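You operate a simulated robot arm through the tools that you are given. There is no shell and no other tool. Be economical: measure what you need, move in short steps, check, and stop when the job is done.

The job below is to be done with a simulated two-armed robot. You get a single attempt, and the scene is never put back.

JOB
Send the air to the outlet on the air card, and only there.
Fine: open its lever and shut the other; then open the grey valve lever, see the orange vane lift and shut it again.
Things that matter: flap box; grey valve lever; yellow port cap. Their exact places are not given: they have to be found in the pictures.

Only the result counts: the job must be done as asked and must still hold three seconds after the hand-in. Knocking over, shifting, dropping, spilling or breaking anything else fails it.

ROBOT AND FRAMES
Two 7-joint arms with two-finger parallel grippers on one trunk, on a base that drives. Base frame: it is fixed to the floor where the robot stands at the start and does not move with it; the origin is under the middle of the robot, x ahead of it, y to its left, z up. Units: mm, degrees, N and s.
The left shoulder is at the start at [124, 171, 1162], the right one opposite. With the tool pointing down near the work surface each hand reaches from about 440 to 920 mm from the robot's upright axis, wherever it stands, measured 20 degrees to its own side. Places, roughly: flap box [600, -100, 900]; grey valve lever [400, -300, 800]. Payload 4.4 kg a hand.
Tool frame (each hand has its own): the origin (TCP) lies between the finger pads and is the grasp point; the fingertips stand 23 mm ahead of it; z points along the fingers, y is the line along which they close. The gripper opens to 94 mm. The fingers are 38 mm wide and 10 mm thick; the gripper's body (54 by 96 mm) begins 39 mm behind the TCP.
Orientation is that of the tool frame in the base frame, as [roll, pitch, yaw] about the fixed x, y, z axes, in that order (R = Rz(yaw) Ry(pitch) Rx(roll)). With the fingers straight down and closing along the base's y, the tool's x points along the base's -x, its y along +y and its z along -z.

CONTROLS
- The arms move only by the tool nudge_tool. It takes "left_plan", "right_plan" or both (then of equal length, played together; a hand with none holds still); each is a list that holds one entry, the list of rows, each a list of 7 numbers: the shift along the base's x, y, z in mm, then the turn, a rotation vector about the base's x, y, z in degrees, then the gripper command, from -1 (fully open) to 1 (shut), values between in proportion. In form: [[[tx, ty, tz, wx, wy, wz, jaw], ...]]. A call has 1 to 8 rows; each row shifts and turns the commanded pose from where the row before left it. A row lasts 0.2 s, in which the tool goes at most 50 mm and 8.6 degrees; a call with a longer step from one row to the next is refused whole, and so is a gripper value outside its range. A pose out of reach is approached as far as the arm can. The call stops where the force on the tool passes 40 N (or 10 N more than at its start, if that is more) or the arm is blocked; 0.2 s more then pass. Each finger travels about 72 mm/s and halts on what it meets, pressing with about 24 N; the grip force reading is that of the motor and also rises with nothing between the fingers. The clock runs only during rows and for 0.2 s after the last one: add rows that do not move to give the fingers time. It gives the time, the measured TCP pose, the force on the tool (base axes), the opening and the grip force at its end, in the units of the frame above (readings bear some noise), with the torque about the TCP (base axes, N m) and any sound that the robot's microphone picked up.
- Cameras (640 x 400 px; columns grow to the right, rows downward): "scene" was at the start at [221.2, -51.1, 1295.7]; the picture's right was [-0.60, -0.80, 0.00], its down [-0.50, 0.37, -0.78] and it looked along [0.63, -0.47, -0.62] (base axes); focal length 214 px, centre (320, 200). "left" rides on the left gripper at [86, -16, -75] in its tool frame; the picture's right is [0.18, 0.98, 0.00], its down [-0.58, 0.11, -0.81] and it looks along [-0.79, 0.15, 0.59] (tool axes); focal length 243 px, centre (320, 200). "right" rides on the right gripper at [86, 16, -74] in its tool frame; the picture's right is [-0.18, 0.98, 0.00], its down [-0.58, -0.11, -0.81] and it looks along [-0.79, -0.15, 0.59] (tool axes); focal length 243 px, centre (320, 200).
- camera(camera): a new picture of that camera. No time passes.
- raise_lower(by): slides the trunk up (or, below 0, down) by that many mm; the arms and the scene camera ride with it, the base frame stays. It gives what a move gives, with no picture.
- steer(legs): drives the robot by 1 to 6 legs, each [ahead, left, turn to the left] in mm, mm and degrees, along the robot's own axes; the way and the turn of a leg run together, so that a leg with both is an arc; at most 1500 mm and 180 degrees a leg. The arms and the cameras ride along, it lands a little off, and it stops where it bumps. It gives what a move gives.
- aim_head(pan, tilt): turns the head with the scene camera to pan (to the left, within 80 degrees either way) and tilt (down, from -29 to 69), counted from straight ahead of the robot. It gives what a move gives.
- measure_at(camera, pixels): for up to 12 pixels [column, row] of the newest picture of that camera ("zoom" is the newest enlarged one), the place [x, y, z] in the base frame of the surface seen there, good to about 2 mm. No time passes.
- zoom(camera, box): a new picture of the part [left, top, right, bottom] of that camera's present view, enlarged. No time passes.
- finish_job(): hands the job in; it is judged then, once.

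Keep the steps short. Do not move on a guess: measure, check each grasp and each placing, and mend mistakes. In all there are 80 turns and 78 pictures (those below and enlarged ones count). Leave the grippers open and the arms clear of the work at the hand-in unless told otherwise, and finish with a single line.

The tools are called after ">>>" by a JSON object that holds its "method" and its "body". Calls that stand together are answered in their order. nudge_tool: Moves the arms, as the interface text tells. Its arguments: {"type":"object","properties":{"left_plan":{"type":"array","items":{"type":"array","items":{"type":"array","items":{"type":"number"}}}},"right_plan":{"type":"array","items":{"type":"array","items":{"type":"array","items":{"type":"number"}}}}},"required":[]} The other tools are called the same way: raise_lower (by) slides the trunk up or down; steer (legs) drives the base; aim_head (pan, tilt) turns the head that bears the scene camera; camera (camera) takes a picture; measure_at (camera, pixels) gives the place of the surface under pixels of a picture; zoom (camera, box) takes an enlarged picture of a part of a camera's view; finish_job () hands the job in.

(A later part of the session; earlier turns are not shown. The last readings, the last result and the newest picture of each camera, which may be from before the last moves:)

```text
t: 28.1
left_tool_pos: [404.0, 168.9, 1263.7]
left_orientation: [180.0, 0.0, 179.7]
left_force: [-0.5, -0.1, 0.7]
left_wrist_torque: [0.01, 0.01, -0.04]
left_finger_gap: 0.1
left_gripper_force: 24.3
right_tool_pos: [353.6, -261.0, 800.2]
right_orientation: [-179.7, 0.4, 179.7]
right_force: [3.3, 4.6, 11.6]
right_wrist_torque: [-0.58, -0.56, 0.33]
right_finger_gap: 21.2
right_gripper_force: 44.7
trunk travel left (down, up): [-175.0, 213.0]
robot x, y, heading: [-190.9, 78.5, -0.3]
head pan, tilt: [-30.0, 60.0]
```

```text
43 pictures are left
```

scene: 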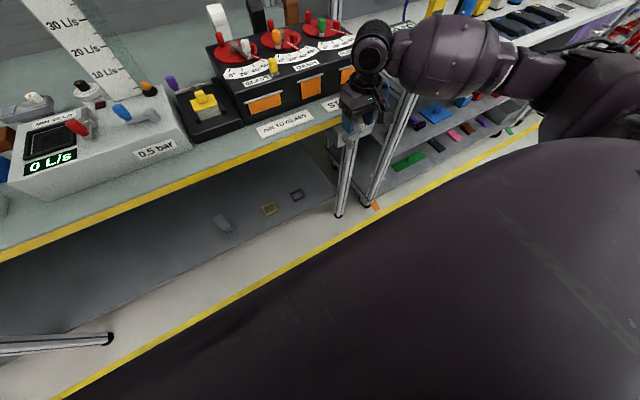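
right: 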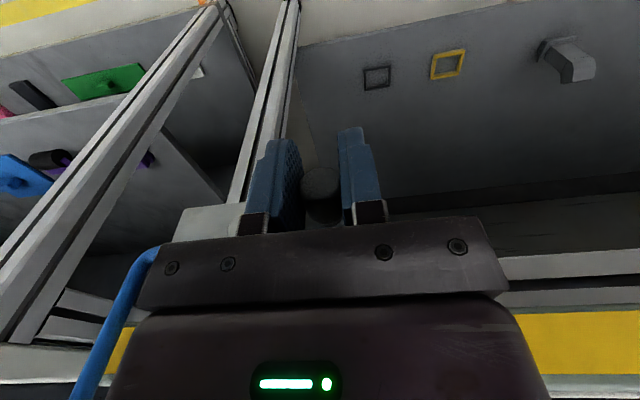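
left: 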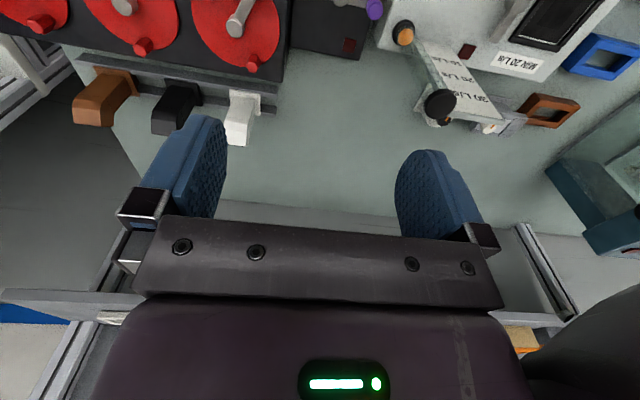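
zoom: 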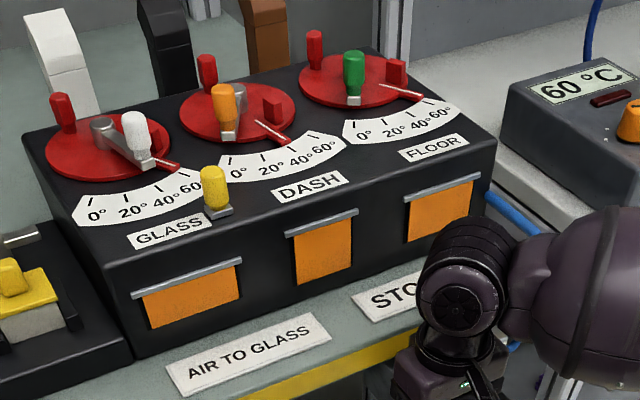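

It moved about 6 mm with 12 N, so it is either turning or near a limit. I continue down another 8 mm along the arc.

>>> {"method": "nudge_tool", "body": {"right_plan": [[[0, -0.5, -4, 0, 0, 0, 1], [0, -1.5, -4, 0, 0, 0, 1]]]}}

>>> {"method": "zoom", "body": {"camera": "right", "box": [220, 120, 420, 245]}}

```text
t: 28.7
left_tool_pos: [405.9, 169.8, 1262.7]
left_orientation: [179.9, 0.0, 179.9]
left_force: [-0.2, 0.4, 0.1]
left_wrist_torque: [0.01, 0.01, -0.01]
left_finger_gap: 0.2
left_gripper_force: 23.6
right_tool_pos: [353.2, -262.8, 790.0]
right_orientation: [180.0, -0.1, 179.7]
right_force: [8.9, 3.5, 7.1]
right_wrist_torque: [-0.35, -0.21, 0.55]
right_finger_gap: 21.5
right_gripper_force: 44.6
trunk travel left (down, up): [-175.0, 213.0]
robot x, y, heading: [-191.5, 75.6, -0.2]
head pan, tilt: [-30.0, 60.0]
```

```text
3.20 times, centred on (320, 182) of right
```

zoom: 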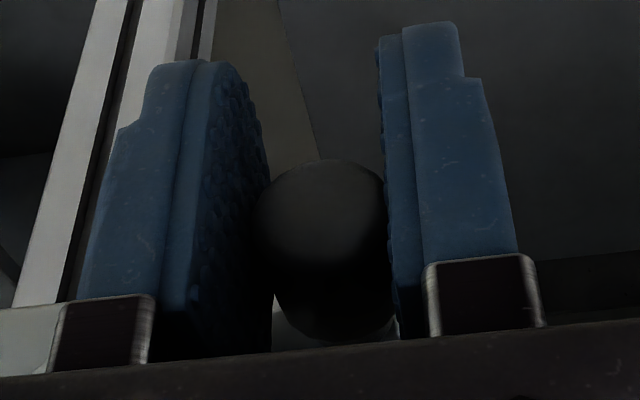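

The hand went down to z=790 and the knob moved with it, so the lever turns downward. I continue along the arc and watch the vane and sounds.

>>> {"method": "nudge_tool", "body": {"right_plan": [[[0, -3, -7.5, 0, 0, 0, 1], [0, -4.3, -7, 0, 0, 0, 1], [0, -5.5, -6, 0, 0, 0, 1]]]}}

>>> {"method": "zoom", "body": {"camera": "scene", "box": [200, 0, 420, 140]}}

>>> {"method": "camera", "body": {"camera": "right"}}

```text
t: 29.3
left_tool_pos: [402.4, 168.8, 1265.5]
left_orientation: [-179.9, 0.2, 179.8]
left_force: [-0.5, 0.4, 0.3]
left_wrist_torque: [-0.01, -0.03, 0.01]
left_finger_gap: 0.2
left_gripper_force: 24.1
right_tool_pos: [353.0, -264.0, 787.5]
right_orientation: [179.6, 0.7, -179.9]
right_force: [-13.7, 5.5, 30.2]
right_wrist_torque: [-0.26, -0.17, -0.22]
right_finger_gap: 21.4
right_gripper_force: 44.4
trunk travel left (down, up): [-175.0, 213.0]
robot x, y, heading: [-195.4, 77.8, -0.3]
head pan, tilt: [-30.0, 60.0]
stopped in row 2 (right hand): the force on the tool passed its limit at 46 N (the readings are from after the stop); the commanded pose is now the measured one
```

```text
2.86 times, centred on (310, 70) of scene
```

zoom: 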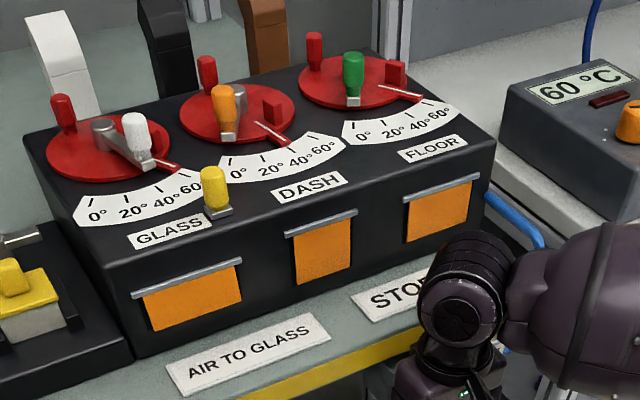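

```text
40 pictures are left
```

right: 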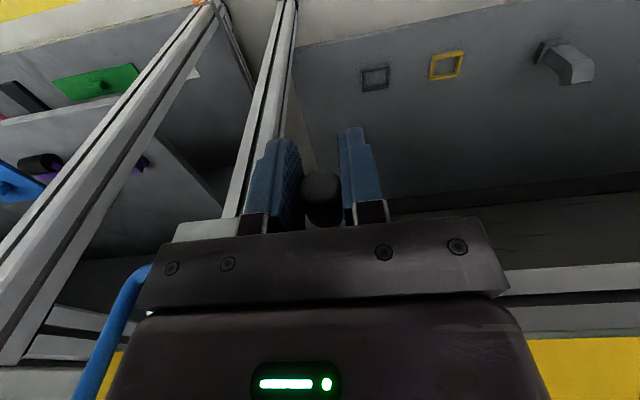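

Downward motion stops hard at z≈787 (46 N) and no vane has moved. I try the other way: up through the starting height in small steps.

>>> {"method": "nudge_tool", "body": {"right_plan": [[[0, 1, 6, 0, 0, 0, 1], [0, 1, 6, 0, 0, 0, 1], [0, 0.5, 6, 0, 0, 0, 1], [0, 0, 6, 0, 0, 0, 1], [0, 0, 6, 0, 0, 0, 1]]]}}

>>> {"method": "camera", "body": {"camera": "right"}}

```text
t: 30.5
left_tool_pos: [407.1, 169.1, 1261.4]
left_orientation: [180.0, -0.1, 179.9]
left_force: [0.4, 0.4, 0.4]
left_wrist_torque: [-0.02, -0.03, 0.01]
left_finger_gap: 0.0
left_gripper_force: 24.2
right_tool_pos: [354.5, -260.5, 806.3]
right_orientation: [179.4, -0.4, -179.9]
right_force: [11.7, 5.0, -25.5]
right_wrist_torque: [-0.13, 0.04, -0.19]
right_finger_gap: 20.8
right_gripper_force: 45.0
trunk travel left (down, up): [-175.0, 213.0]
robot x, y, heading: [-193.5, 79.0, 0.1]
head pan, tilt: [-30.0, 60.0]
stopped in row 5 (right hand): the force on the tool passed its limit at 45 N (the readings are from after the stop); the commanded pose is now the measured one
```

```text
39 pictures are left
```

right: 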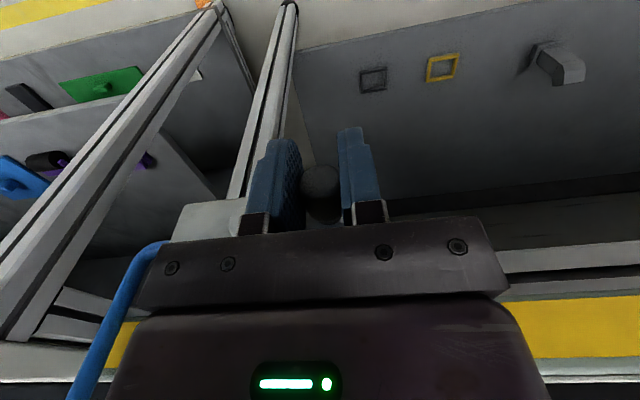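

Up stops at the old position, so "shut" is up and it opens downward. I lower the lever to z≈790 again, release, and rise to look at where it stays.

>>> {"method": "nudge_tool", "body": {"right_plan": [[[0, 0, -6, 0, 0, 0, 1], [0, -0.5, -6, 0, 0, 0, 1], [0, -1.5, -5, 0, 0, 0, 1], [0, 0, 0, 0, 0, 0, -0.06], [0, 0, 0, 0, 0, 0, -0.06], [0, 0, 0, 0, 0, 0, -0.06]]]}}

>>> {"method": "nudge_tool", "body": {"right_plan": [[[0, 0, 30, 0, 0, 0, -0.06], [0, 0, 40, 0, 0, 0, -0.06], [-40, 0, 20, 0, 0, 0, -0.06], [-40, 0, 0, 0, 0, 0, -0.06]]]}}

>>> {"method": "camera", "body": {"camera": "right"}}

>>> {"method": "zoom", "body": {"camera": "right", "box": [220, 60, 420, 185]}}

```text
t: 31.9
left_tool_pos: [405.7, 169.3, 1262.3]
left_orientation: [179.9, 0.0, 179.9]
left_force: [0.0, 0.0, 0.0]
left_wrist_torque: [0.0, -0.01, -0.01]
left_finger_gap: 0.0
left_gripper_force: 23.9
right_tool_pos: [353.3, -263.4, 793.3]
right_orientation: [179.5, -0.1, -180.0]
right_force: [0.4, 0.4, -0.3]
right_wrist_torque: [0.02, 0.01, 0.01]
right_finger_gap: 49.9
right_gripper_force: 0.0
trunk travel left (down, up): [-175.0, 213.0]
robot x, y, heading: [-193.8, 78.5, 0.0]
head pan, tilt: [-30.0, 60.0]
```

```text
t: 32.9
left_tool_pos: [403.9, 168.0, 1263.5]
left_orientation: [180.0, 0.0, 180.0]
left_force: [0.5, 0.2, 0.1]
left_wrist_torque: [-0.03, 0.05, 0.0]
left_finger_gap: 0.1
left_gripper_force: 24.2
right_tool_pos: [270.3, -260.8, 884.0]
right_orientation: [179.5, -0.1, -179.8]
right_force: [0.1, 0.1, 0.2]
right_wrist_torque: [-0.01, -0.02, 0.02]
right_finger_gap: 49.6
right_gripper_force: 0.1
trunk travel left (down, up): [-175.0, 213.0]
robot x, y, heading: [-197.9, 80.9, 0.1]
head pan, tilt: [-30.0, 60.0]
```

```text
38 pictures are left
```

right: 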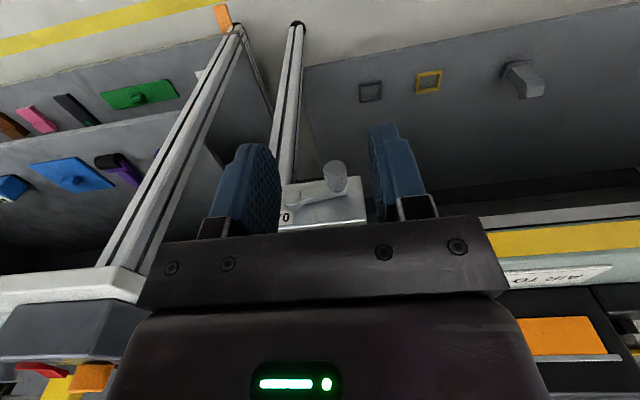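

```text
3.20 times, centred on (320, 122) of right
```

zoom: 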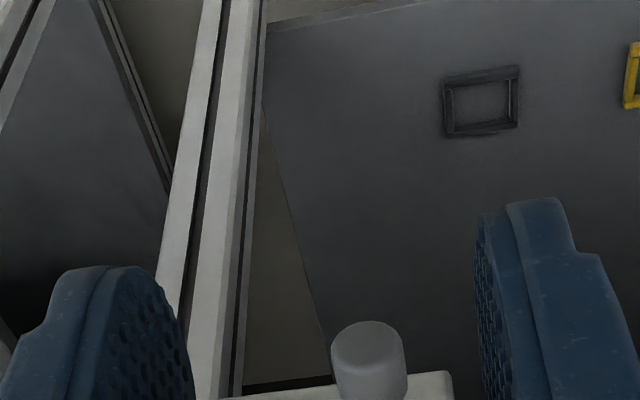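

>>> {"method": "zoom", "body": {"camera": "right", "box": [260, 150, 390, 235]}}

>>> {"method": "measure_at", "body": {"camera": "zoom", "pixels": [[375, 75], [375, 110], [340, 190], [280, 215], [200, 240], [180, 220], [440, 215], [130, 330], [440, 300]]}}

```text
4.71 times, centred on (325, 192) of right
```

zoom: 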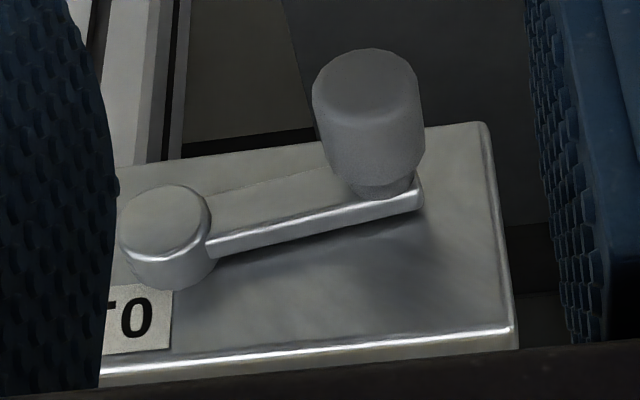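

```text
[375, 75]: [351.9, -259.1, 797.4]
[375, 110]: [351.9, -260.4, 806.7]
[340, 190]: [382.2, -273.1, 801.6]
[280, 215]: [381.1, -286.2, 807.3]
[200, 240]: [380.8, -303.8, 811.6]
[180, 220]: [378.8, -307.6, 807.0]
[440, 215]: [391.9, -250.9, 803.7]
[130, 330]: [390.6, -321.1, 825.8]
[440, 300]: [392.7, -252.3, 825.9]
```

The lever is now turned about 18° down and stays there. I will push it further with closed fingertips from above, which keeps the palm well clear of the hub.

>>> {"method": "nudge_tool", "body": {"right_plan": [[[0, 0, 0, 0, 0, 0, 1], [0, 0, 0, 0, 0, 0, 1], [39, 0, 0, 0, 0, 0, 1], [39, 0, -10, 0, 0, 0, 1], [0, 0, -25, 0, 0, 0, 1], [0, 0, -10, 0, 0, 0, 1]]]}}

>>> {"method": "nudge_tool", "body": {"right_plan": [[[0, 0, -5, 0, 0, 0, 1], [0, 0, -5, 0, 0, 0, 1], [0, 0, -5, 0, 0, 0, 1], [0, 0, -5, 0, 0, 0, 1], [0, -2, -5, 0, 0, 0, 1], [0, -2, -5, 0, 0, 0, 1]]]}}

>>> {"method": "zoom", "body": {"camera": "scene", "box": [200, 0, 420, 140]}}

>>> {"method": "camera", "body": {"camera": "right"}}

```text
t: 34.3
left_tool_pos: [407.0, 168.7, 1262.4]
left_orientation: [180.0, 0.1, 179.8]
left_force: [1.3, 0.2, 0.0]
left_wrist_torque: [0.0, 0.02, -0.03]
left_finger_gap: 0.0
left_gripper_force: 23.9
right_tool_pos: [349.6, -261.5, 839.0]
right_orientation: [179.4, -0.1, -179.9]
right_force: [-0.1, -0.2, -0.3]
right_wrist_torque: [-0.01, 0.02, 0.0]
right_finger_gap: 0.0
right_gripper_force: 23.8
trunk travel left (down, up): [-175.0, 213.0]
robot x, y, heading: [-198.4, 76.8, -0.3]
head pan, tilt: [-30.0, 60.0]
```

```text
t: 35.7
left_tool_pos: [406.2, 168.6, 1262.4]
left_orientation: [-180.0, 0.0, 179.9]
left_force: [0.3, -0.5, 0.4]
left_wrist_torque: [0.0, -0.01, 0.01]
left_finger_gap: 0.1
left_gripper_force: 23.5
right_tool_pos: [349.9, -269.4, 809.4]
right_orientation: [179.5, -0.1, -180.0]
right_force: [-0.8, -0.1, 0.5]
right_wrist_torque: [-0.05, 0.01, 0.0]
right_finger_gap: 0.0
right_gripper_force: 24.0
trunk travel left (down, up): [-175.0, 213.0]
robot x, y, heading: [-192.8, 79.5, 0.0]
head pan, tilt: [-30.0, 60.0]
```

```text
2.86 times, centred on (310, 70) of scene
```

zoom: 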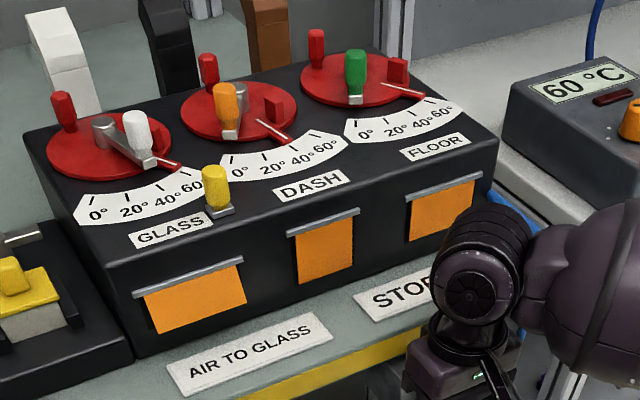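

```text
34 pictures are left
```

right: 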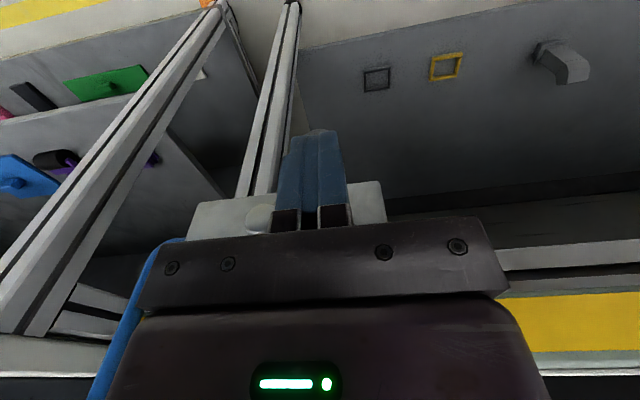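

No force now and the GLASS vane has begun to tilt slightly. I go on along the arc.

>>> {"method": "nudge_tool", "body": {"right_plan": [[[0, -3, -6, 0, 0, 0, 1], [0, -3, -6, 0, 0, 0, 1], [0, -4, -5, 0, 0, 0, 1], [0, -5, -5, 0, 0, 0, 1]]]}}

>>> {"method": "zoom", "body": {"camera": "scene", "box": [200, 0, 420, 140]}}

>>> {"method": "camera", "body": {"camera": "right"}}

```text
t: 36.7
left_tool_pos: [402.1, 168.9, 1265.9]
left_orientation: [-180.0, 0.3, 179.9]
left_force: [-0.3, -0.5, 0.3]
left_wrist_torque: [0.0, -0.02, -0.01]
left_finger_gap: 0.0
left_gripper_force: 23.7
right_tool_pos: [352.2, -283.0, 792.6]
right_orientation: [179.7, 0.3, -179.9]
right_force: [-6.0, -17.0, 35.2]
right_wrist_torque: [-0.71, -0.13, -0.21]
right_finger_gap: 0.1
right_gripper_force: 23.6
trunk travel left (down, up): [-175.0, 213.0]
robot x, y, heading: [-193.5, 76.5, -0.1]
head pan, tilt: [-30.0, 60.0]
```

```text
2.86 times, centred on (310, 70) of scene
```

zoom: 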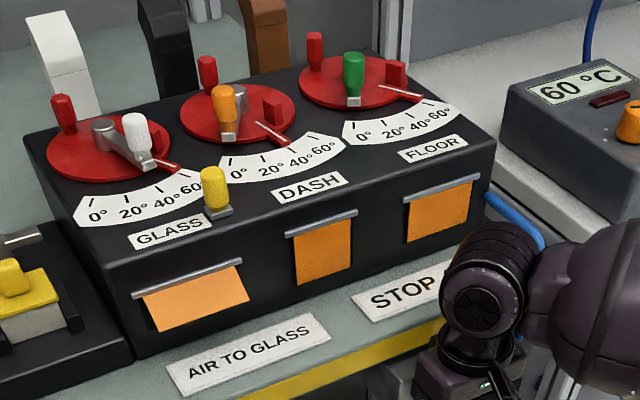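

```text
32 pictures are left
```

right: 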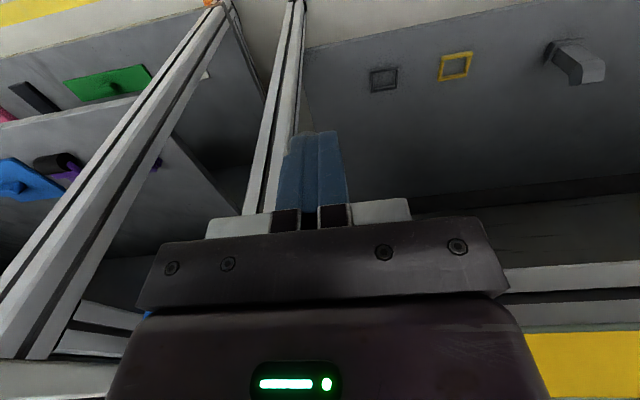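

The GLASS vane has clearly lifted. Force 35 N says the lever is near its end stop; I look closer at the vanes.

>>> {"method": "nudge_tool", "body": {"right_plan": [[[0, 4, 4, 0, 0, 0, 1], [0, 6, 0, 0, 0, 0, 1], [0, 0, -3, 0, 0, 0, 1], [0, 0, -3, 0, 0, 0, 1], [0, 0, 0, 0, 0, 0, 1]]]}}

>>> {"method": "zoom", "body": {"camera": "scene", "box": [230, 70, 390, 140]}}

>>> {"method": "measure_at", "body": {"camera": "zoom", "pixels": [[120, 115], [125, 150], [130, 180], [300, 75], [310, 130], [500, 30], [505, 70]]}}

```text
t: 37.2
left_tool_pos: [405.3, 167.6, 1260.5]
left_orientation: [-180.0, -0.1, 179.8]
left_force: [0.2, -0.3, 0.3]
left_wrist_torque: [-0.01, -0.01, -0.01]
left_finger_gap: 0.0
left_gripper_force: 23.6
right_tool_pos: [351.9, -281.9, 792.9]
right_orientation: [-179.9, 0.1, 179.6]
right_force: [-9.5, -8.9, 19.5]
right_wrist_torque: [-0.4, 0.0, -0.18]
right_finger_gap: 0.2
right_gripper_force: 24.2
trunk travel left (down, up): [-175.0, 213.0]
robot x, y, heading: [-195.8, 81.7, 0.0]
head pan, tilt: [-30.0, 60.0]
stopped in row 2 (right hand): the force on the tool passed its limit at 52 N (the readings are from after the stop); the commanded pose is now the measured one
```

```text
4.00 times, centred on (310, 105) of scene
```

zoom: 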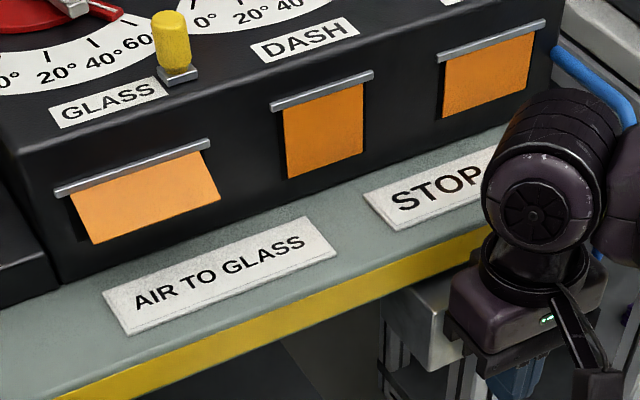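

```text
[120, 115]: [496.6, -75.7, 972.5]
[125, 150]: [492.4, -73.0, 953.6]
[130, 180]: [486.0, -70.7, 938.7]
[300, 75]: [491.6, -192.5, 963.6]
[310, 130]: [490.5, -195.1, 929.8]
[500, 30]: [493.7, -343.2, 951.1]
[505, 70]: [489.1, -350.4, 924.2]
```

The glass vane has lifted only partly, and my fingers sit on the hub side of the knob. I rise and pull back to see the lever.

>>> {"method": "nudge_tool", "body": {"right_plan": [[[0, 0, 25, 0, 0, 0, 1], [0, 0, 40, 0, 0, 0, 1], [-40, 15, 20, 0, 0, 0, 1], [-40, 20, 10, 0, 0, 0, 1]]]}}

>>> {"method": "zoom", "body": {"camera": "right", "box": [220, 130, 400, 235]}}

>>> {"method": "zoom", "body": {"camera": "scene", "box": [230, 70, 390, 170]}}

```text
t: 38.2
left_tool_pos: [406.5, 169.1, 1262.5]
left_orientation: [180.0, 0.0, 179.8]
left_force: [0.0, 0.3, 1.1]
left_wrist_torque: [0.0, 0.01, 0.02]
left_finger_gap: 0.1
left_gripper_force: 24.0
right_tool_pos: [271.3, -241.0, 889.9]
right_orientation: [179.9, 0.1, 179.8]
right_force: [-0.2, 0.4, 0.7]
right_wrist_torque: [0.01, -0.05, 0.0]
right_finger_gap: 0.0
right_gripper_force: 23.9
trunk travel left (down, up): [-175.0, 213.0]
robot x, y, heading: [-195.1, 79.9, -0.1]
head pan, tilt: [-30.0, 60.0]
```

```text
3.56 times, centred on (310, 182) of right
```

zoom: 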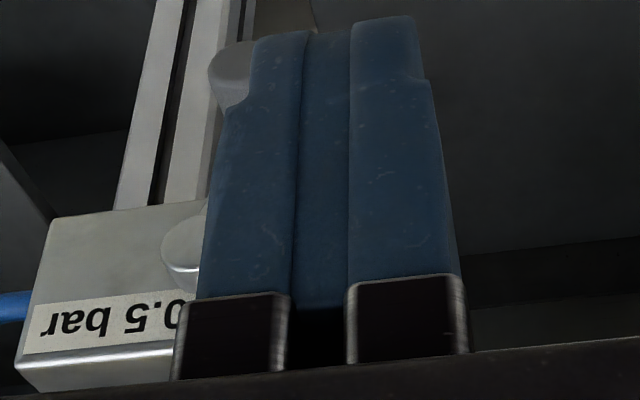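

```text
4.00 times, centred on (310, 120) of scene
```

zoom: 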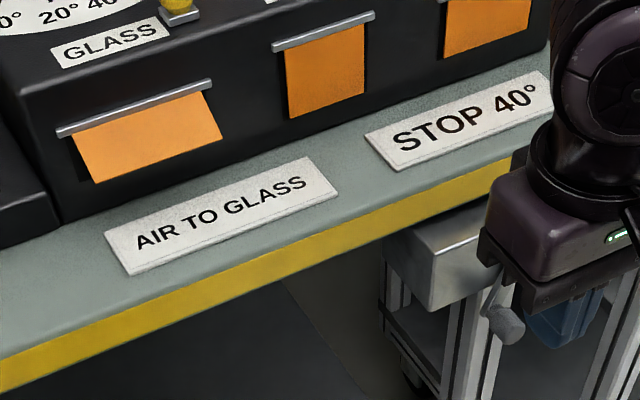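

In the scene zoom, the lever now hangs steeply (knob at (505,325)). I move the hand sideways for a clear measurement.

>>> {"method": "nudge_tool", "body": {"right_plan": [[[0, 40, 10, 0, 0, 0, 1], [0, 40, 10, 0, 0, 0, 1]]]}}

>>> {"method": "zoom", "body": {"camera": "right", "box": [180, 110, 400, 235]}}

>>> {"method": "measure_at", "body": {"camera": "zoom", "pixels": [[190, 110], [200, 60], [120, 200], [140, 160], [220, 110], [160, 110], [150, 190], [180, 190]]}}

```text
t: 38.9
left_tool_pos: [406.4, 167.8, 1262.2]
left_orientation: [180.0, 0.1, 179.8]
left_force: [0.9, -0.1, -0.3]
left_wrist_torque: [-0.02, 0.03, 0.0]
left_finger_gap: 0.0
left_gripper_force: 23.9
right_tool_pos: [274.5, -164.4, 908.9]
right_orientation: [179.9, -0.1, 179.8]
right_force: [0.1, 0.1, -0.1]
right_wrist_torque: [-0.02, 0.01, -0.02]
right_finger_gap: 0.0
right_gripper_force: 23.8
trunk travel left (down, up): [-175.0, 213.0]
robot x, y, heading: [-194.5, 83.9, -0.2]
head pan, tilt: [-30.0, 60.0]
```

```text
2.91 times, centred on (290, 172) of right
```

zoom: 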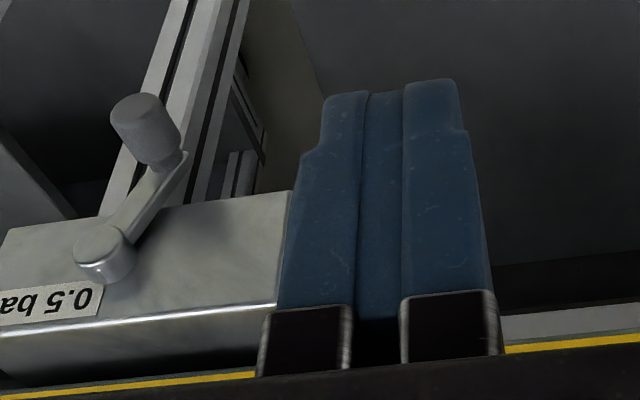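

```text
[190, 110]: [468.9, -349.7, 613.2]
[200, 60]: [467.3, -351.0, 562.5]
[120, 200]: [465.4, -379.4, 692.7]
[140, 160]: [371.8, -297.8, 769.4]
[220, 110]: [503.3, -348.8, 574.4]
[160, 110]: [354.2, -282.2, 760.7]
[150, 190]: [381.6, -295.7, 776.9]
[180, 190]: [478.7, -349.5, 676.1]
```

Lever stands at about 60° down, knob near (352,-285,761). I go to its +y side and push toward -y to open fully.

>>> {"method": "nudge_tool", "body": {"right_plan": [[[0, -40, -20, 0, 0, 0, 1], [0, -40, -25, 0, 0, 0, 1], [0, -8, -45, 0, 0, 0, 1], [0, 0, -45, 0, 0, 0, 1], [35, 0, -5, 0, 0, 0, 1], [36, 0, 0, 0, 0, 0, 1]]]}}

>>> {"method": "camera", "body": {"camera": "right"}}

```text
t: 40.2
left_tool_pos: [405.4, 168.4, 1262.4]
left_orientation: [-180.0, 0.1, 179.8]
left_force: [-0.3, -0.4, -0.5]
left_wrist_torque: [-0.02, -0.03, 0.01]
left_finger_gap: 0.0
left_gripper_force: 24.2
right_tool_pos: [344.0, -254.2, 766.1]
right_orientation: [179.9, 0.0, 179.7]
right_force: [0.5, -0.2, -0.5]
right_wrist_torque: [-0.02, -0.01, 0.01]
right_finger_gap: 0.1
right_gripper_force: 23.9
trunk travel left (down, up): [-175.0, 213.0]
robot x, y, heading: [-198.8, 75.3, -0.2]
head pan, tilt: [-30.0, 60.0]
```

```text
27 pictures are left
```

right: 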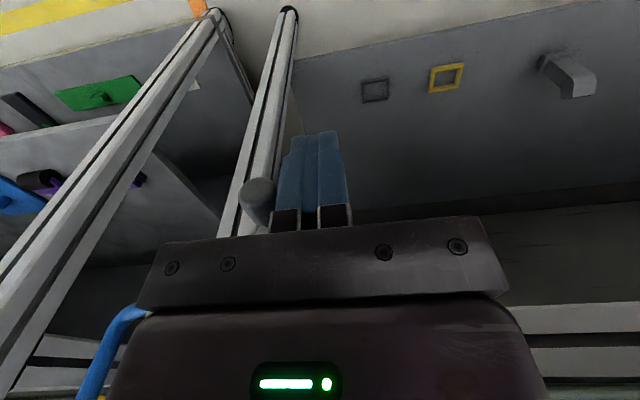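

The knob (at (258,195)) is just to the -y side of the fingers. I push toward -y in small steps.

>>> {"method": "nudge_tool", "body": {"right_plan": [[[0, -5, 0, 0, 0, 0, 1], [0, -5, 0, 0, 0, 0, 1], [0, -5, -1, 0, 0, 0, 1], [0, -5, -1, 0, 0, 0, 1], [0, -5, -1, 0, 0, 0, 1]]]}}

>>> {"method": "zoom", "body": {"camera": "scene", "box": [230, 70, 390, 170]}}

```text
t: 41.5
left_tool_pos: [405.3, 167.8, 1262.1]
left_orientation: [-179.9, 0.1, 179.8]
left_force: [-0.5, -0.2, 0.7]
left_wrist_torque: [0.03, 0.02, -0.03]
left_finger_gap: 0.0
left_gripper_force: 24.2
right_tool_pos: [343.8, -277.6, 763.5]
right_orientation: [179.9, 0.2, 179.8]
right_force: [0.5, 0.6, -0.5]
right_wrist_torque: [0.03, -0.01, -0.02]
right_finger_gap: 0.1
right_gripper_force: 23.8
trunk travel left (down, up): [-175.0, 213.0]
robot x, y, heading: [-195.7, 79.2, -0.4]
head pan, tilt: [-30.0, 60.0]
```

```text
4.00 times, centred on (310, 120) of scene
```

zoom: 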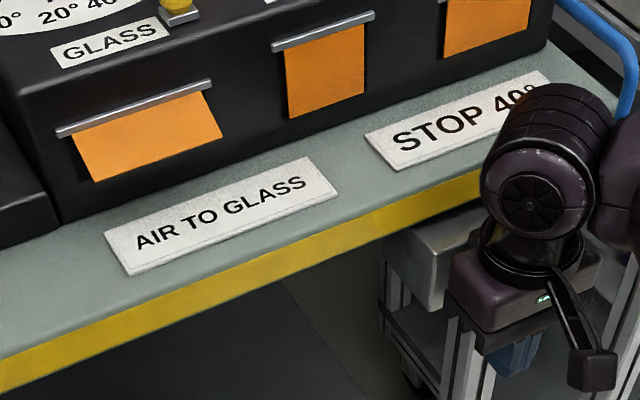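

Lever at about 80°, still free. I push 10 mm more to the end.

>>> {"method": "nudge_tool", "body": {"right_plan": [[[0, -4, 0, 0, 0, 0, 1], [0, -4, 0, 0, 0, 0, 1], [0, -3, 0, 0, 0, 0, 1], [0, -2, 0, 0, 0, 0, 1]]]}}

>>> {"method": "zoom", "body": {"camera": "scene", "box": [230, 70, 390, 170]}}

>>> {"method": "measure_at", "body": {"camera": "zoom", "pixels": [[100, 172], [95, 150], [215, 130], [155, 125], [130, 110], [320, 80], [325, 105]]}}

```text
t: 42.5
left_tool_pos: [406.4, 169.7, 1262.6]
left_orientation: [180.0, 0.1, 179.8]
left_force: [0.5, -0.1, -0.2]
left_wrist_torque: [0.0, -0.03, 0.01]
left_finger_gap: 0.0
left_gripper_force: 24.1
right_tool_pos: [343.8, -289.0, 765.4]
right_orientation: [179.7, 0.0, 180.0]
right_force: [-2.9, 13.3, -2.7]
right_wrist_torque: [-0.51, 0.03, 0.5]
right_finger_gap: 0.0
right_gripper_force: 23.6
trunk travel left (down, up): [-175.0, 213.0]
robot x, y, heading: [-193.1, 79.4, -0.4]
head pan, tilt: [-30.0, 60.0]
```

```text
4.00 times, centred on (310, 120) of scene
```

zoom: 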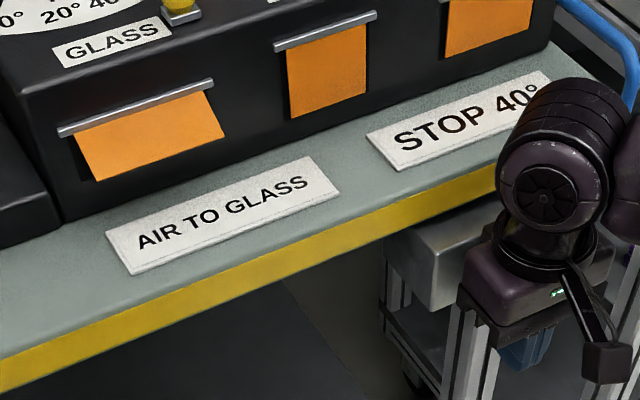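

```text
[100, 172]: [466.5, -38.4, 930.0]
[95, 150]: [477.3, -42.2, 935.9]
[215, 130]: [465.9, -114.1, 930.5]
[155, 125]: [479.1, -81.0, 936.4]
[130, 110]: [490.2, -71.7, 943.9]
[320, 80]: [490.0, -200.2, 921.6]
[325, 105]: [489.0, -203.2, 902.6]
```

The vane measures about 60° lifted, the others hang straight; the valve is fully open with 13 N at its end. Now I shut it: I move the fingers around to the -y side of the knob.

>>> {"method": "nudge_tool", "body": {"right_plan": [[[0, 8, 0, 0, 0, 0, 1], [-35, 0, 0, 0, 0, 0, 1], [-35, 0, 0, 0, 0, 0, 1], [0, -36, 0, 0, 0, 0, 1], [0, -36, 0, 0, 0, 0, 1], [35, 0, 0, 0, 0, 0, 1], [36, 0, 0, 0, 0, 0, 1]]]}}

>>> {"method": "camera", "body": {"camera": "right"}}

```text
t: 44.0
left_tool_pos: [404.9, 168.8, 1263.9]
left_orientation: [-179.9, 0.0, 179.9]
left_force: [-0.2, -0.7, -0.2]
left_wrist_torque: [0.0, -0.01, -0.02]
left_finger_gap: 0.0
left_gripper_force: 24.1
right_tool_pos: [344.1, -354.7, 764.3]
right_orientation: [179.9, 0.2, 179.8]
right_force: [-2.5, 0.5, -0.6]
right_wrist_torque: [-0.08, -0.07, 0.09]
right_finger_gap: 0.2
right_gripper_force: 24.1
trunk travel left (down, up): [-175.0, 213.0]
robot x, y, heading: [-194.9, 77.8, -0.2]
head pan, tilt: [-30.0, 60.0]
```

```text
24 pictures are left
```

right: 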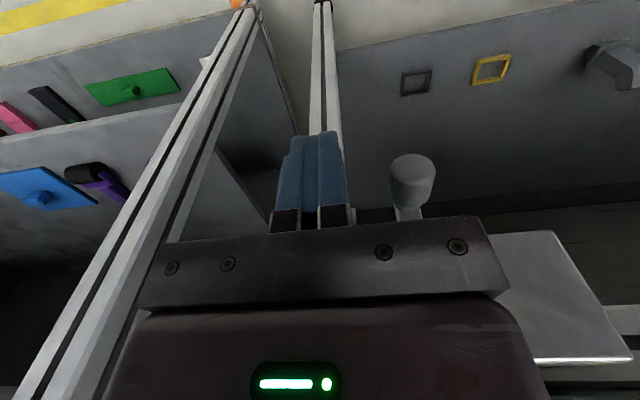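

The knob is on the +y side, clear. I push it toward +y.

>>> {"method": "nudge_tool", "body": {"right_plan": [[[0, 10, 0, 0, 0, 0, 1], [0, 10, 0, 0, 0, 0, 1], [0, 8, 0, 0, 0, 0, 1], [0, 8, 0, 0, 0, 0, 1], [0, 7, 0, 0, 0, 0, 1], [0, 7, 0, 0, 0, 0, 1], [0, 6, 0, 0, 0, 0, 1]]]}}

>>> {"method": "camera", "body": {"camera": "right"}}

```text
t: 44.9
left_tool_pos: [406.3, 167.2, 1262.0]
left_orientation: [-179.9, 0.0, 179.8]
left_force: [0.2, 1.0, 0.0]
left_wrist_torque: [-0.02, 0.02, 0.03]
left_finger_gap: 0.0
left_gripper_force: 24.2
right_tool_pos: [343.7, -334.8, 763.1]
right_orientation: [-179.2, 0.1, 178.8]
right_force: [-2.8, -11.0, 0.7]
right_wrist_torque: [0.58, -0.17, -0.4]
right_finger_gap: 0.0
right_gripper_force: 23.8
trunk travel left (down, up): [-175.0, 213.0]
robot x, y, heading: [-198.3, 79.8, -0.4]
head pan, tilt: [-30.0, 60.0]
stopped in row 4 (right hand): the force on the tool passed its limit at 46 N (the readings are from after the stop); the commanded pose is now the measured one
```

```text
23 pictures are left
```

right: 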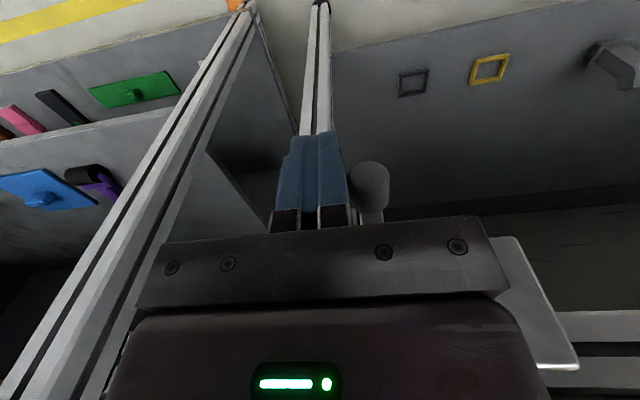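

The push met 46 N at the knob. I retry slowly with 2–3 mm rows, checking whether it yields.

>>> {"method": "nudge_tool", "body": {"right_plan": [[[0, 2, 0, 0, 0, 0, 1], [0, 2, 0, 0, 0, 0, 1], [0, 2, 0, 0, 0, 0, 1], [0, 2, 0, 0, 0, 0, 1], [0, 2, 0, 0, 0, 0, 1]]]}}

>>> {"method": "zoom", "body": {"camera": "right", "box": [240, 110, 440, 235]}}

```text
t: 45.6
left_tool_pos: [406.0, 163.9, 1261.8]
left_orientation: [-179.9, 0.0, 179.5]
left_force: [0.4, 1.2, -0.4]
left_wrist_torque: [-0.02, 0.02, -0.01]
left_finger_gap: 0.0
left_gripper_force: 23.9
right_tool_pos: [343.4, -333.5, 763.8]
right_orientation: [-178.8, 0.0, 178.3]
right_force: [-2.1, -11.1, 1.2]
right_wrist_torque: [0.58, -0.12, -0.38]
right_finger_gap: 0.1
right_gripper_force: 24.1
trunk travel left (down, up): [-175.0, 213.0]
robot x, y, heading: [-197.7, 76.3, -0.4]
head pan, tilt: [-30.0, 60.0]
stopped in row 3 (right hand): the force on the tool passed its limit at 43 N (the readings are from after the stop); the commanded pose is now the measured one
```

```text
3.20 times, centred on (340, 172) of right
```

zoom: 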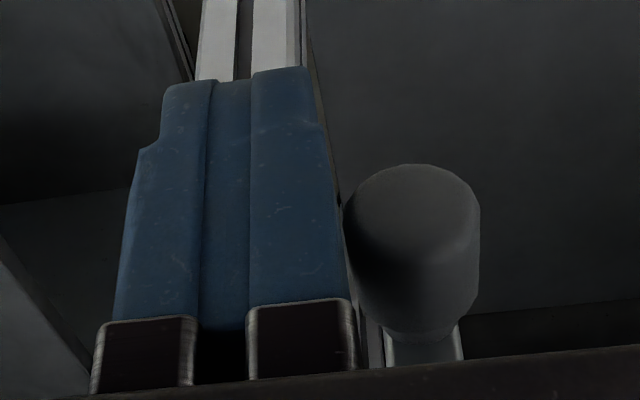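

The torque shows contact about 50 mm above the TCP: the hand's base is against the hub, not just the knob. I back out and tilt the tool 34° so that the fingertips lead and the palm stays back.

>>> {"method": "nudge_tool", "body": {"right_plan": [[[0, -10, 0, 0, 0, 0, 1], [-40, 0, 0, 0, 0, 0, 1], [-30, 0, 0, 0, 0, 0, 1], [0, 0, 0, 0, -8.5, 0, 1], [0, 0, 0, 0, -8.5, 0, 1], [0, 0, 0, 0, -8.5, 0, 1], [0, 0, 0, 0, -8.5, 0, 1]]]}}

>>> {"method": "camera", "body": {"camera": "right"}}

```text
t: 47.2
left_tool_pos: [406.0, 164.5, 1262.9]
left_orientation: [179.9, 0.1, 179.6]
left_force: [0.0, -0.1, -0.5]
left_wrist_torque: [0.04, 0.01, 0.01]
left_finger_gap: 0.1
left_gripper_force: 23.7
right_tool_pos: [273.4, -342.1, 766.5]
right_orientation: [180.0, 34.3, 178.2]
right_force: [0.2, 0.2, 0.5]
right_wrist_torque: [0.02, 0.0, -0.04]
right_finger_gap: 0.2
right_gripper_force: 23.5
trunk travel left (down, up): [-175.0, 213.0]
robot x, y, heading: [-196.2, 80.0, -0.4]
head pan, tilt: [-30.0, 60.0]
```

```text
21 pictures are left
```

right: 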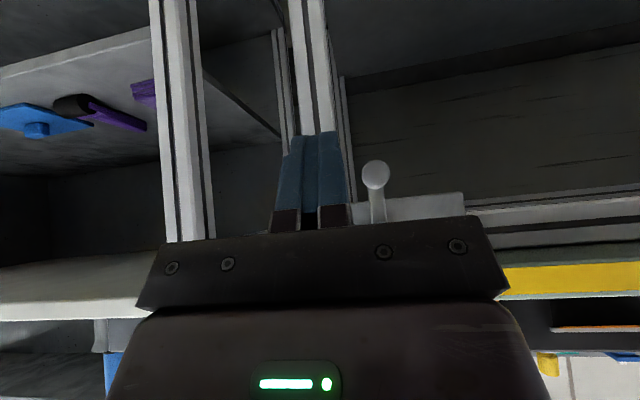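

Now I see the lever hanging straight down, and the tilted hand clears it. I move forward to x≈350, z≈757 beside it.

>>> {"method": "nudge_tool", "body": {"right_plan": [[[38, 0, -5, 0, 0, 0, 1], [38, -2, -4, 0, 0, 0, 1], [0, 5, 0, 0, 0, 0, 1], [0, 5, 0, 0, 0, 0, 1], [0, 5, 0, 0, 0, 0, 1], [0, 5, 0, 0, 0, 0, 1], [0, 5, 0, 0, 0, 0, 1]]]}}

>>> {"method": "camera", "body": {"camera": "right"}}

```text
t: 48.9
left_tool_pos: [406.1, 164.3, 1263.0]
left_orientation: [180.0, 0.0, 179.5]
left_force: [0.0, -0.2, 0.9]
left_wrist_torque: [-0.01, 0.02, 0.01]
left_finger_gap: 0.0
left_gripper_force: 23.8
right_tool_pos: [349.7, -318.7, 755.9]
right_orientation: [180.0, 34.1, 178.2]
right_force: [-0.4, -1.5, 0.7]
right_wrist_torque: [0.01, 0.01, 0.02]
right_finger_gap: 0.0
right_gripper_force: 23.6
trunk travel left (down, up): [-175.0, 213.0]
robot x, y, heading: [-195.5, 73.2, -0.7]
head pan, tilt: [-30.0, 60.0]
```

```text
20 pictures are left
```

right: 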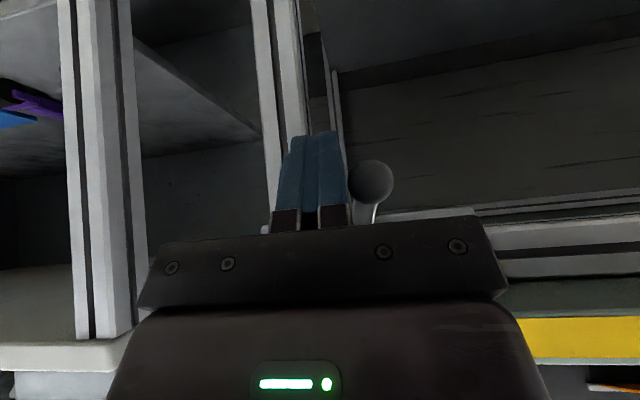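

The lever follows with only 1.5 N. I continue toward +y, rising slightly.

>>> {"method": "nudge_tool", "body": {"right_plan": [[[0, 5, 1, 0, 0, 0, 1], [0, 5, 1, 0, 0, 0, 1], [0, 5, 2, 0, 0, 0, 1], [0, 5, 3, 0, 0, 0, 1], [0, 5, 4, 0, 0, 0, 1], [0, 4, 4, 0, 0, 0, 1]]]}}

>>> {"method": "camera", "body": {"camera": "right"}}

```text
t: 50.2
left_tool_pos: [406.4, 162.6, 1265.0]
left_orientation: [-180.0, 0.0, 179.4]
left_force: [0.1, -0.6, 0.2]
left_wrist_torque: [-0.02, 0.0, 0.01]
left_finger_gap: 0.0
left_gripper_force: 23.9
right_tool_pos: [349.9, -289.5, 772.3]
right_orientation: [-179.9, 34.3, 178.2]
right_force: [-2.4, -10.8, 3.8]
right_wrist_torque: [0.13, -0.02, -0.01]
right_finger_gap: 0.0
right_gripper_force: 24.3
trunk travel left (down, up): [-175.0, 213.0]
robot x, y, heading: [-196.1, 78.3, -0.7]
head pan, tilt: [-30.0, 60.0]
```

```text
19 pictures are left
```

right: 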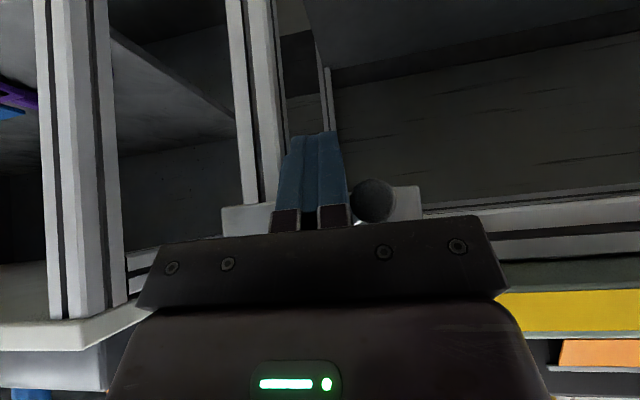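

The lever is at about 35° with 11 N. I back out, open the jaws, and will grip the knob (about (360,-267,776)) with the tilted hand.

>>> {"method": "nudge_tool", "body": {"right_plan": [[[0, -6, 0, 0, 0, 0, 1], [-40, 0, 0, 0, 0, 0, 1], [-30, 0, 0, 0, 0, 0, -0.06], [0, 28, 4, 0, 0, 0, -0.06], [0, 0, 0, 0, 0, 0, -0.06]]]}}

>>> {"method": "camera", "body": {"camera": "right"}}

>>> {"method": "measure_at", "body": {"camera": "right", "pixels": [[320, 170], [325, 180], [310, 175], [320, 190]]}}

```text
t: 51.5
left_tool_pos: [406.5, 163.7, 1263.1]
left_orientation: [179.9, 0.1, 179.6]
left_force: [-0.9, 0.3, 0.0]
left_wrist_torque: [-0.01, 0.0, 0.0]
left_finger_gap: 0.0
left_gripper_force: 23.8
right_tool_pos: [279.9, -268.1, 776.0]
right_orientation: [-180.0, 34.2, 178.2]
right_force: [0.2, 0.3, 0.0]
right_wrist_torque: [0.01, 0.0, -0.04]
right_finger_gap: 49.8
right_gripper_force: 0.1
trunk travel left (down, up): [-175.0, 213.0]
robot x, y, heading: [-198.2, 74.7, -0.6]
head pan, tilt: [-30.0, 60.0]
```

```text
18 pictures are left
```

right: 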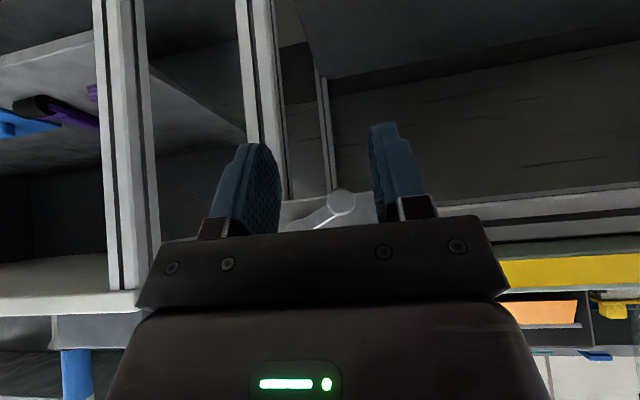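

```text
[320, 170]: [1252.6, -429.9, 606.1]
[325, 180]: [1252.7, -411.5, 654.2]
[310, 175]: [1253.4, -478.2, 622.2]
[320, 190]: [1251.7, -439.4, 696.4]
```

>>> {"method": "measure_at", "body": {"camera": "right", "pixels": [[341, 200], [341, 193], [341, 209], [333, 201], [349, 201], [318, 219]]}}

```text
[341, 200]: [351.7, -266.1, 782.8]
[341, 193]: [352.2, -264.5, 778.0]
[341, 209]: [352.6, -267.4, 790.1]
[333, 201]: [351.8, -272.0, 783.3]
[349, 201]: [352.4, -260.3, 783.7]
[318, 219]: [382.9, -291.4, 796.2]
```

Knob centre is near (365,-266,784). I advance to it and close the jaws.

>>> {"method": "nudge_tool", "body": {"right_plan": [[[0, 2, 7, 0, 0, 0, -0.06], [35, 0, 0, 0, 0, 0, -0.06], [37, 0, 0, 0, 0, 0, -0.06], [0, 0, 0, 0, 0, 0, 1], [0, 0, 0, 0, 0, 0, 1], [0, 0, 0, 0, 0, 0, 1]]]}}

>>> {"method": "camera", "body": {"camera": "right"}}

```text
t: 52.9
left_tool_pos: [406.0, 165.6, 1262.7]
left_orientation: [-179.9, 0.0, 179.6]
left_force: [-0.2, 0.8, 0.5]
left_wrist_torque: [-0.03, -0.01, -0.01]
left_finger_gap: 0.1
left_gripper_force: 24.1
right_tool_pos: [352.1, -266.1, 781.0]
right_orientation: [179.9, 34.0, 178.2]
right_force: [1.1, 4.0, -4.2]
right_wrist_torque: [0.07, 0.0, 1.12]
right_finger_gap: 21.8
right_gripper_force: 44.8
trunk travel left (down, up): [-175.0, 213.0]
robot x, y, heading: [-193.8, 82.1, -0.3]
head pan, tilt: [-30.0, 60.0]
```

```text
17 pictures are left
```

right: 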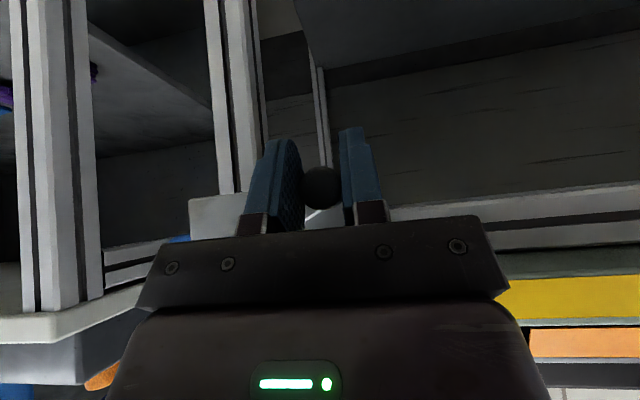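

Gripped (21.8 mm). I lift along the arc to the shut end stop.

>>> {"method": "nudge_tool", "body": {"right_plan": [[[0, 1.5, 4, 0, 0, 0, 1], [0, 1.5, 4, 0, 0, 0, 1], [0, 1, 4, 0, 0, 0, 1], [0, 1, 4, 0, 0, 0, 1], [0, 0, 4, 0, 0, 0, 1], [0, 0, 4, 0, 0, 0, 1], [0, 0, 3, 0, 0, 0, 1]]]}}

>>> {"method": "camera", "body": {"camera": "right"}}

```text
t: 54.5
left_tool_pos: [405.6, 162.7, 1261.4]
left_orientation: [180.0, 0.0, 179.5]
left_force: [-0.1, -0.5, -0.6]
left_wrist_torque: [0.01, -0.03, 0.01]
left_finger_gap: 0.0
left_gripper_force: 23.5
right_tool_pos: [351.9, -261.4, 807.4]
right_orientation: [179.9, 33.9, 178.3]
right_force: [-4.7, 3.3, -16.1]
right_wrist_torque: [0.14, -0.99, 1.14]
right_finger_gap: 21.2
right_gripper_force: 44.8
trunk travel left (down, up): [-175.0, 213.0]
robot x, y, heading: [-198.5, 78.1, -0.3]
head pan, tilt: [-30.0, 60.0]
```

```text
16 pictures are left
```

right: 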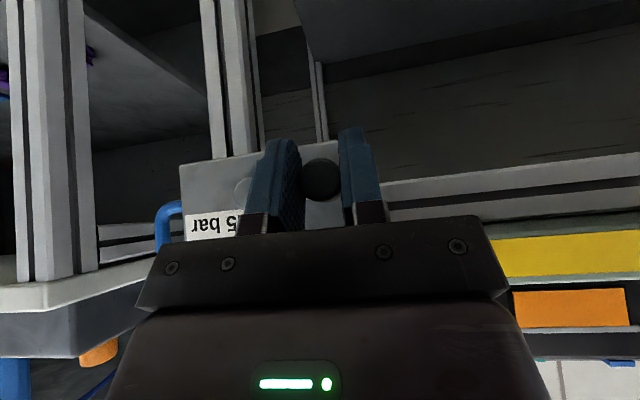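

Force -16 N at z=807: it is at or near the stop. I nudge 3 mm more, release, and pull straight back to measure.

>>> {"method": "nudge_tool", "body": {"right_plan": [[[0, 0, 3, 0, 0, 0, 1], [0, 0, 0, 0, 0, 0, 1], [0, 0, 0, 0, 0, 0, -0.06], [0, 0, 0, 0, 0, 0, -0.06], [0, 0, 0, 0, 0, 0, -0.06], [-40, 0, 0, 0, 0, 0, -0.06], [-40, 0, 0, 0, 0, 0, -0.06], [-30, 0, 0, 0, 0, 0, -0.06]]]}}

>>> {"method": "zoom", "body": {"camera": "right", "box": [260, 150, 400, 240]}}

>>> {"method": "zoom", "body": {"camera": "scene", "box": [200, 0, 420, 160]}}

```text
t: 56.2
left_tool_pos: [405.5, 164.2, 1263.2]
left_orientation: [-179.9, -0.1, 179.6]
left_force: [-0.7, 0.7, 0.1]
left_wrist_torque: [0.01, 0.01, 0.01]
left_finger_gap: 0.0
left_gripper_force: 23.9
right_tool_pos: [242.7, -260.4, 812.7]
right_orientation: [-180.0, 34.1, 178.2]
right_force: [-0.1, 0.5, 0.0]
right_wrist_torque: [0.01, 0.02, 0.0]
right_finger_gap: 49.8
right_gripper_force: 0.0
trunk travel left (down, up): [-175.0, 213.0]
robot x, y, heading: [-193.6, 77.0, -0.5]
head pan, tilt: [-30.0, 60.0]
```

```text
4.44 times, centred on (330, 195) of right
```

zoom: 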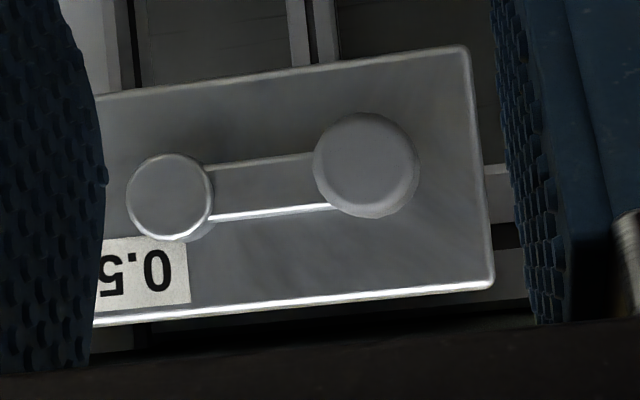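

```text
2.50 times, centred on (310, 80) of scene
```

zoom: 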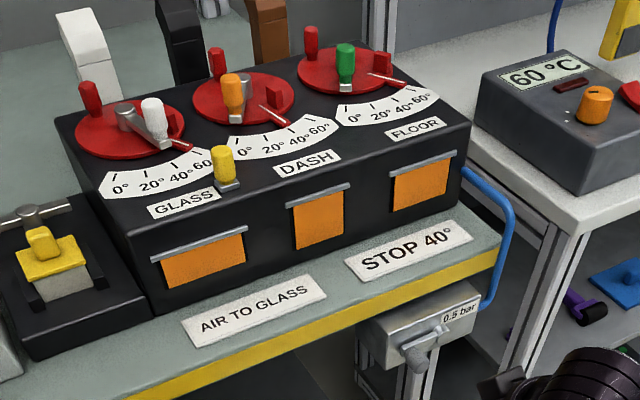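

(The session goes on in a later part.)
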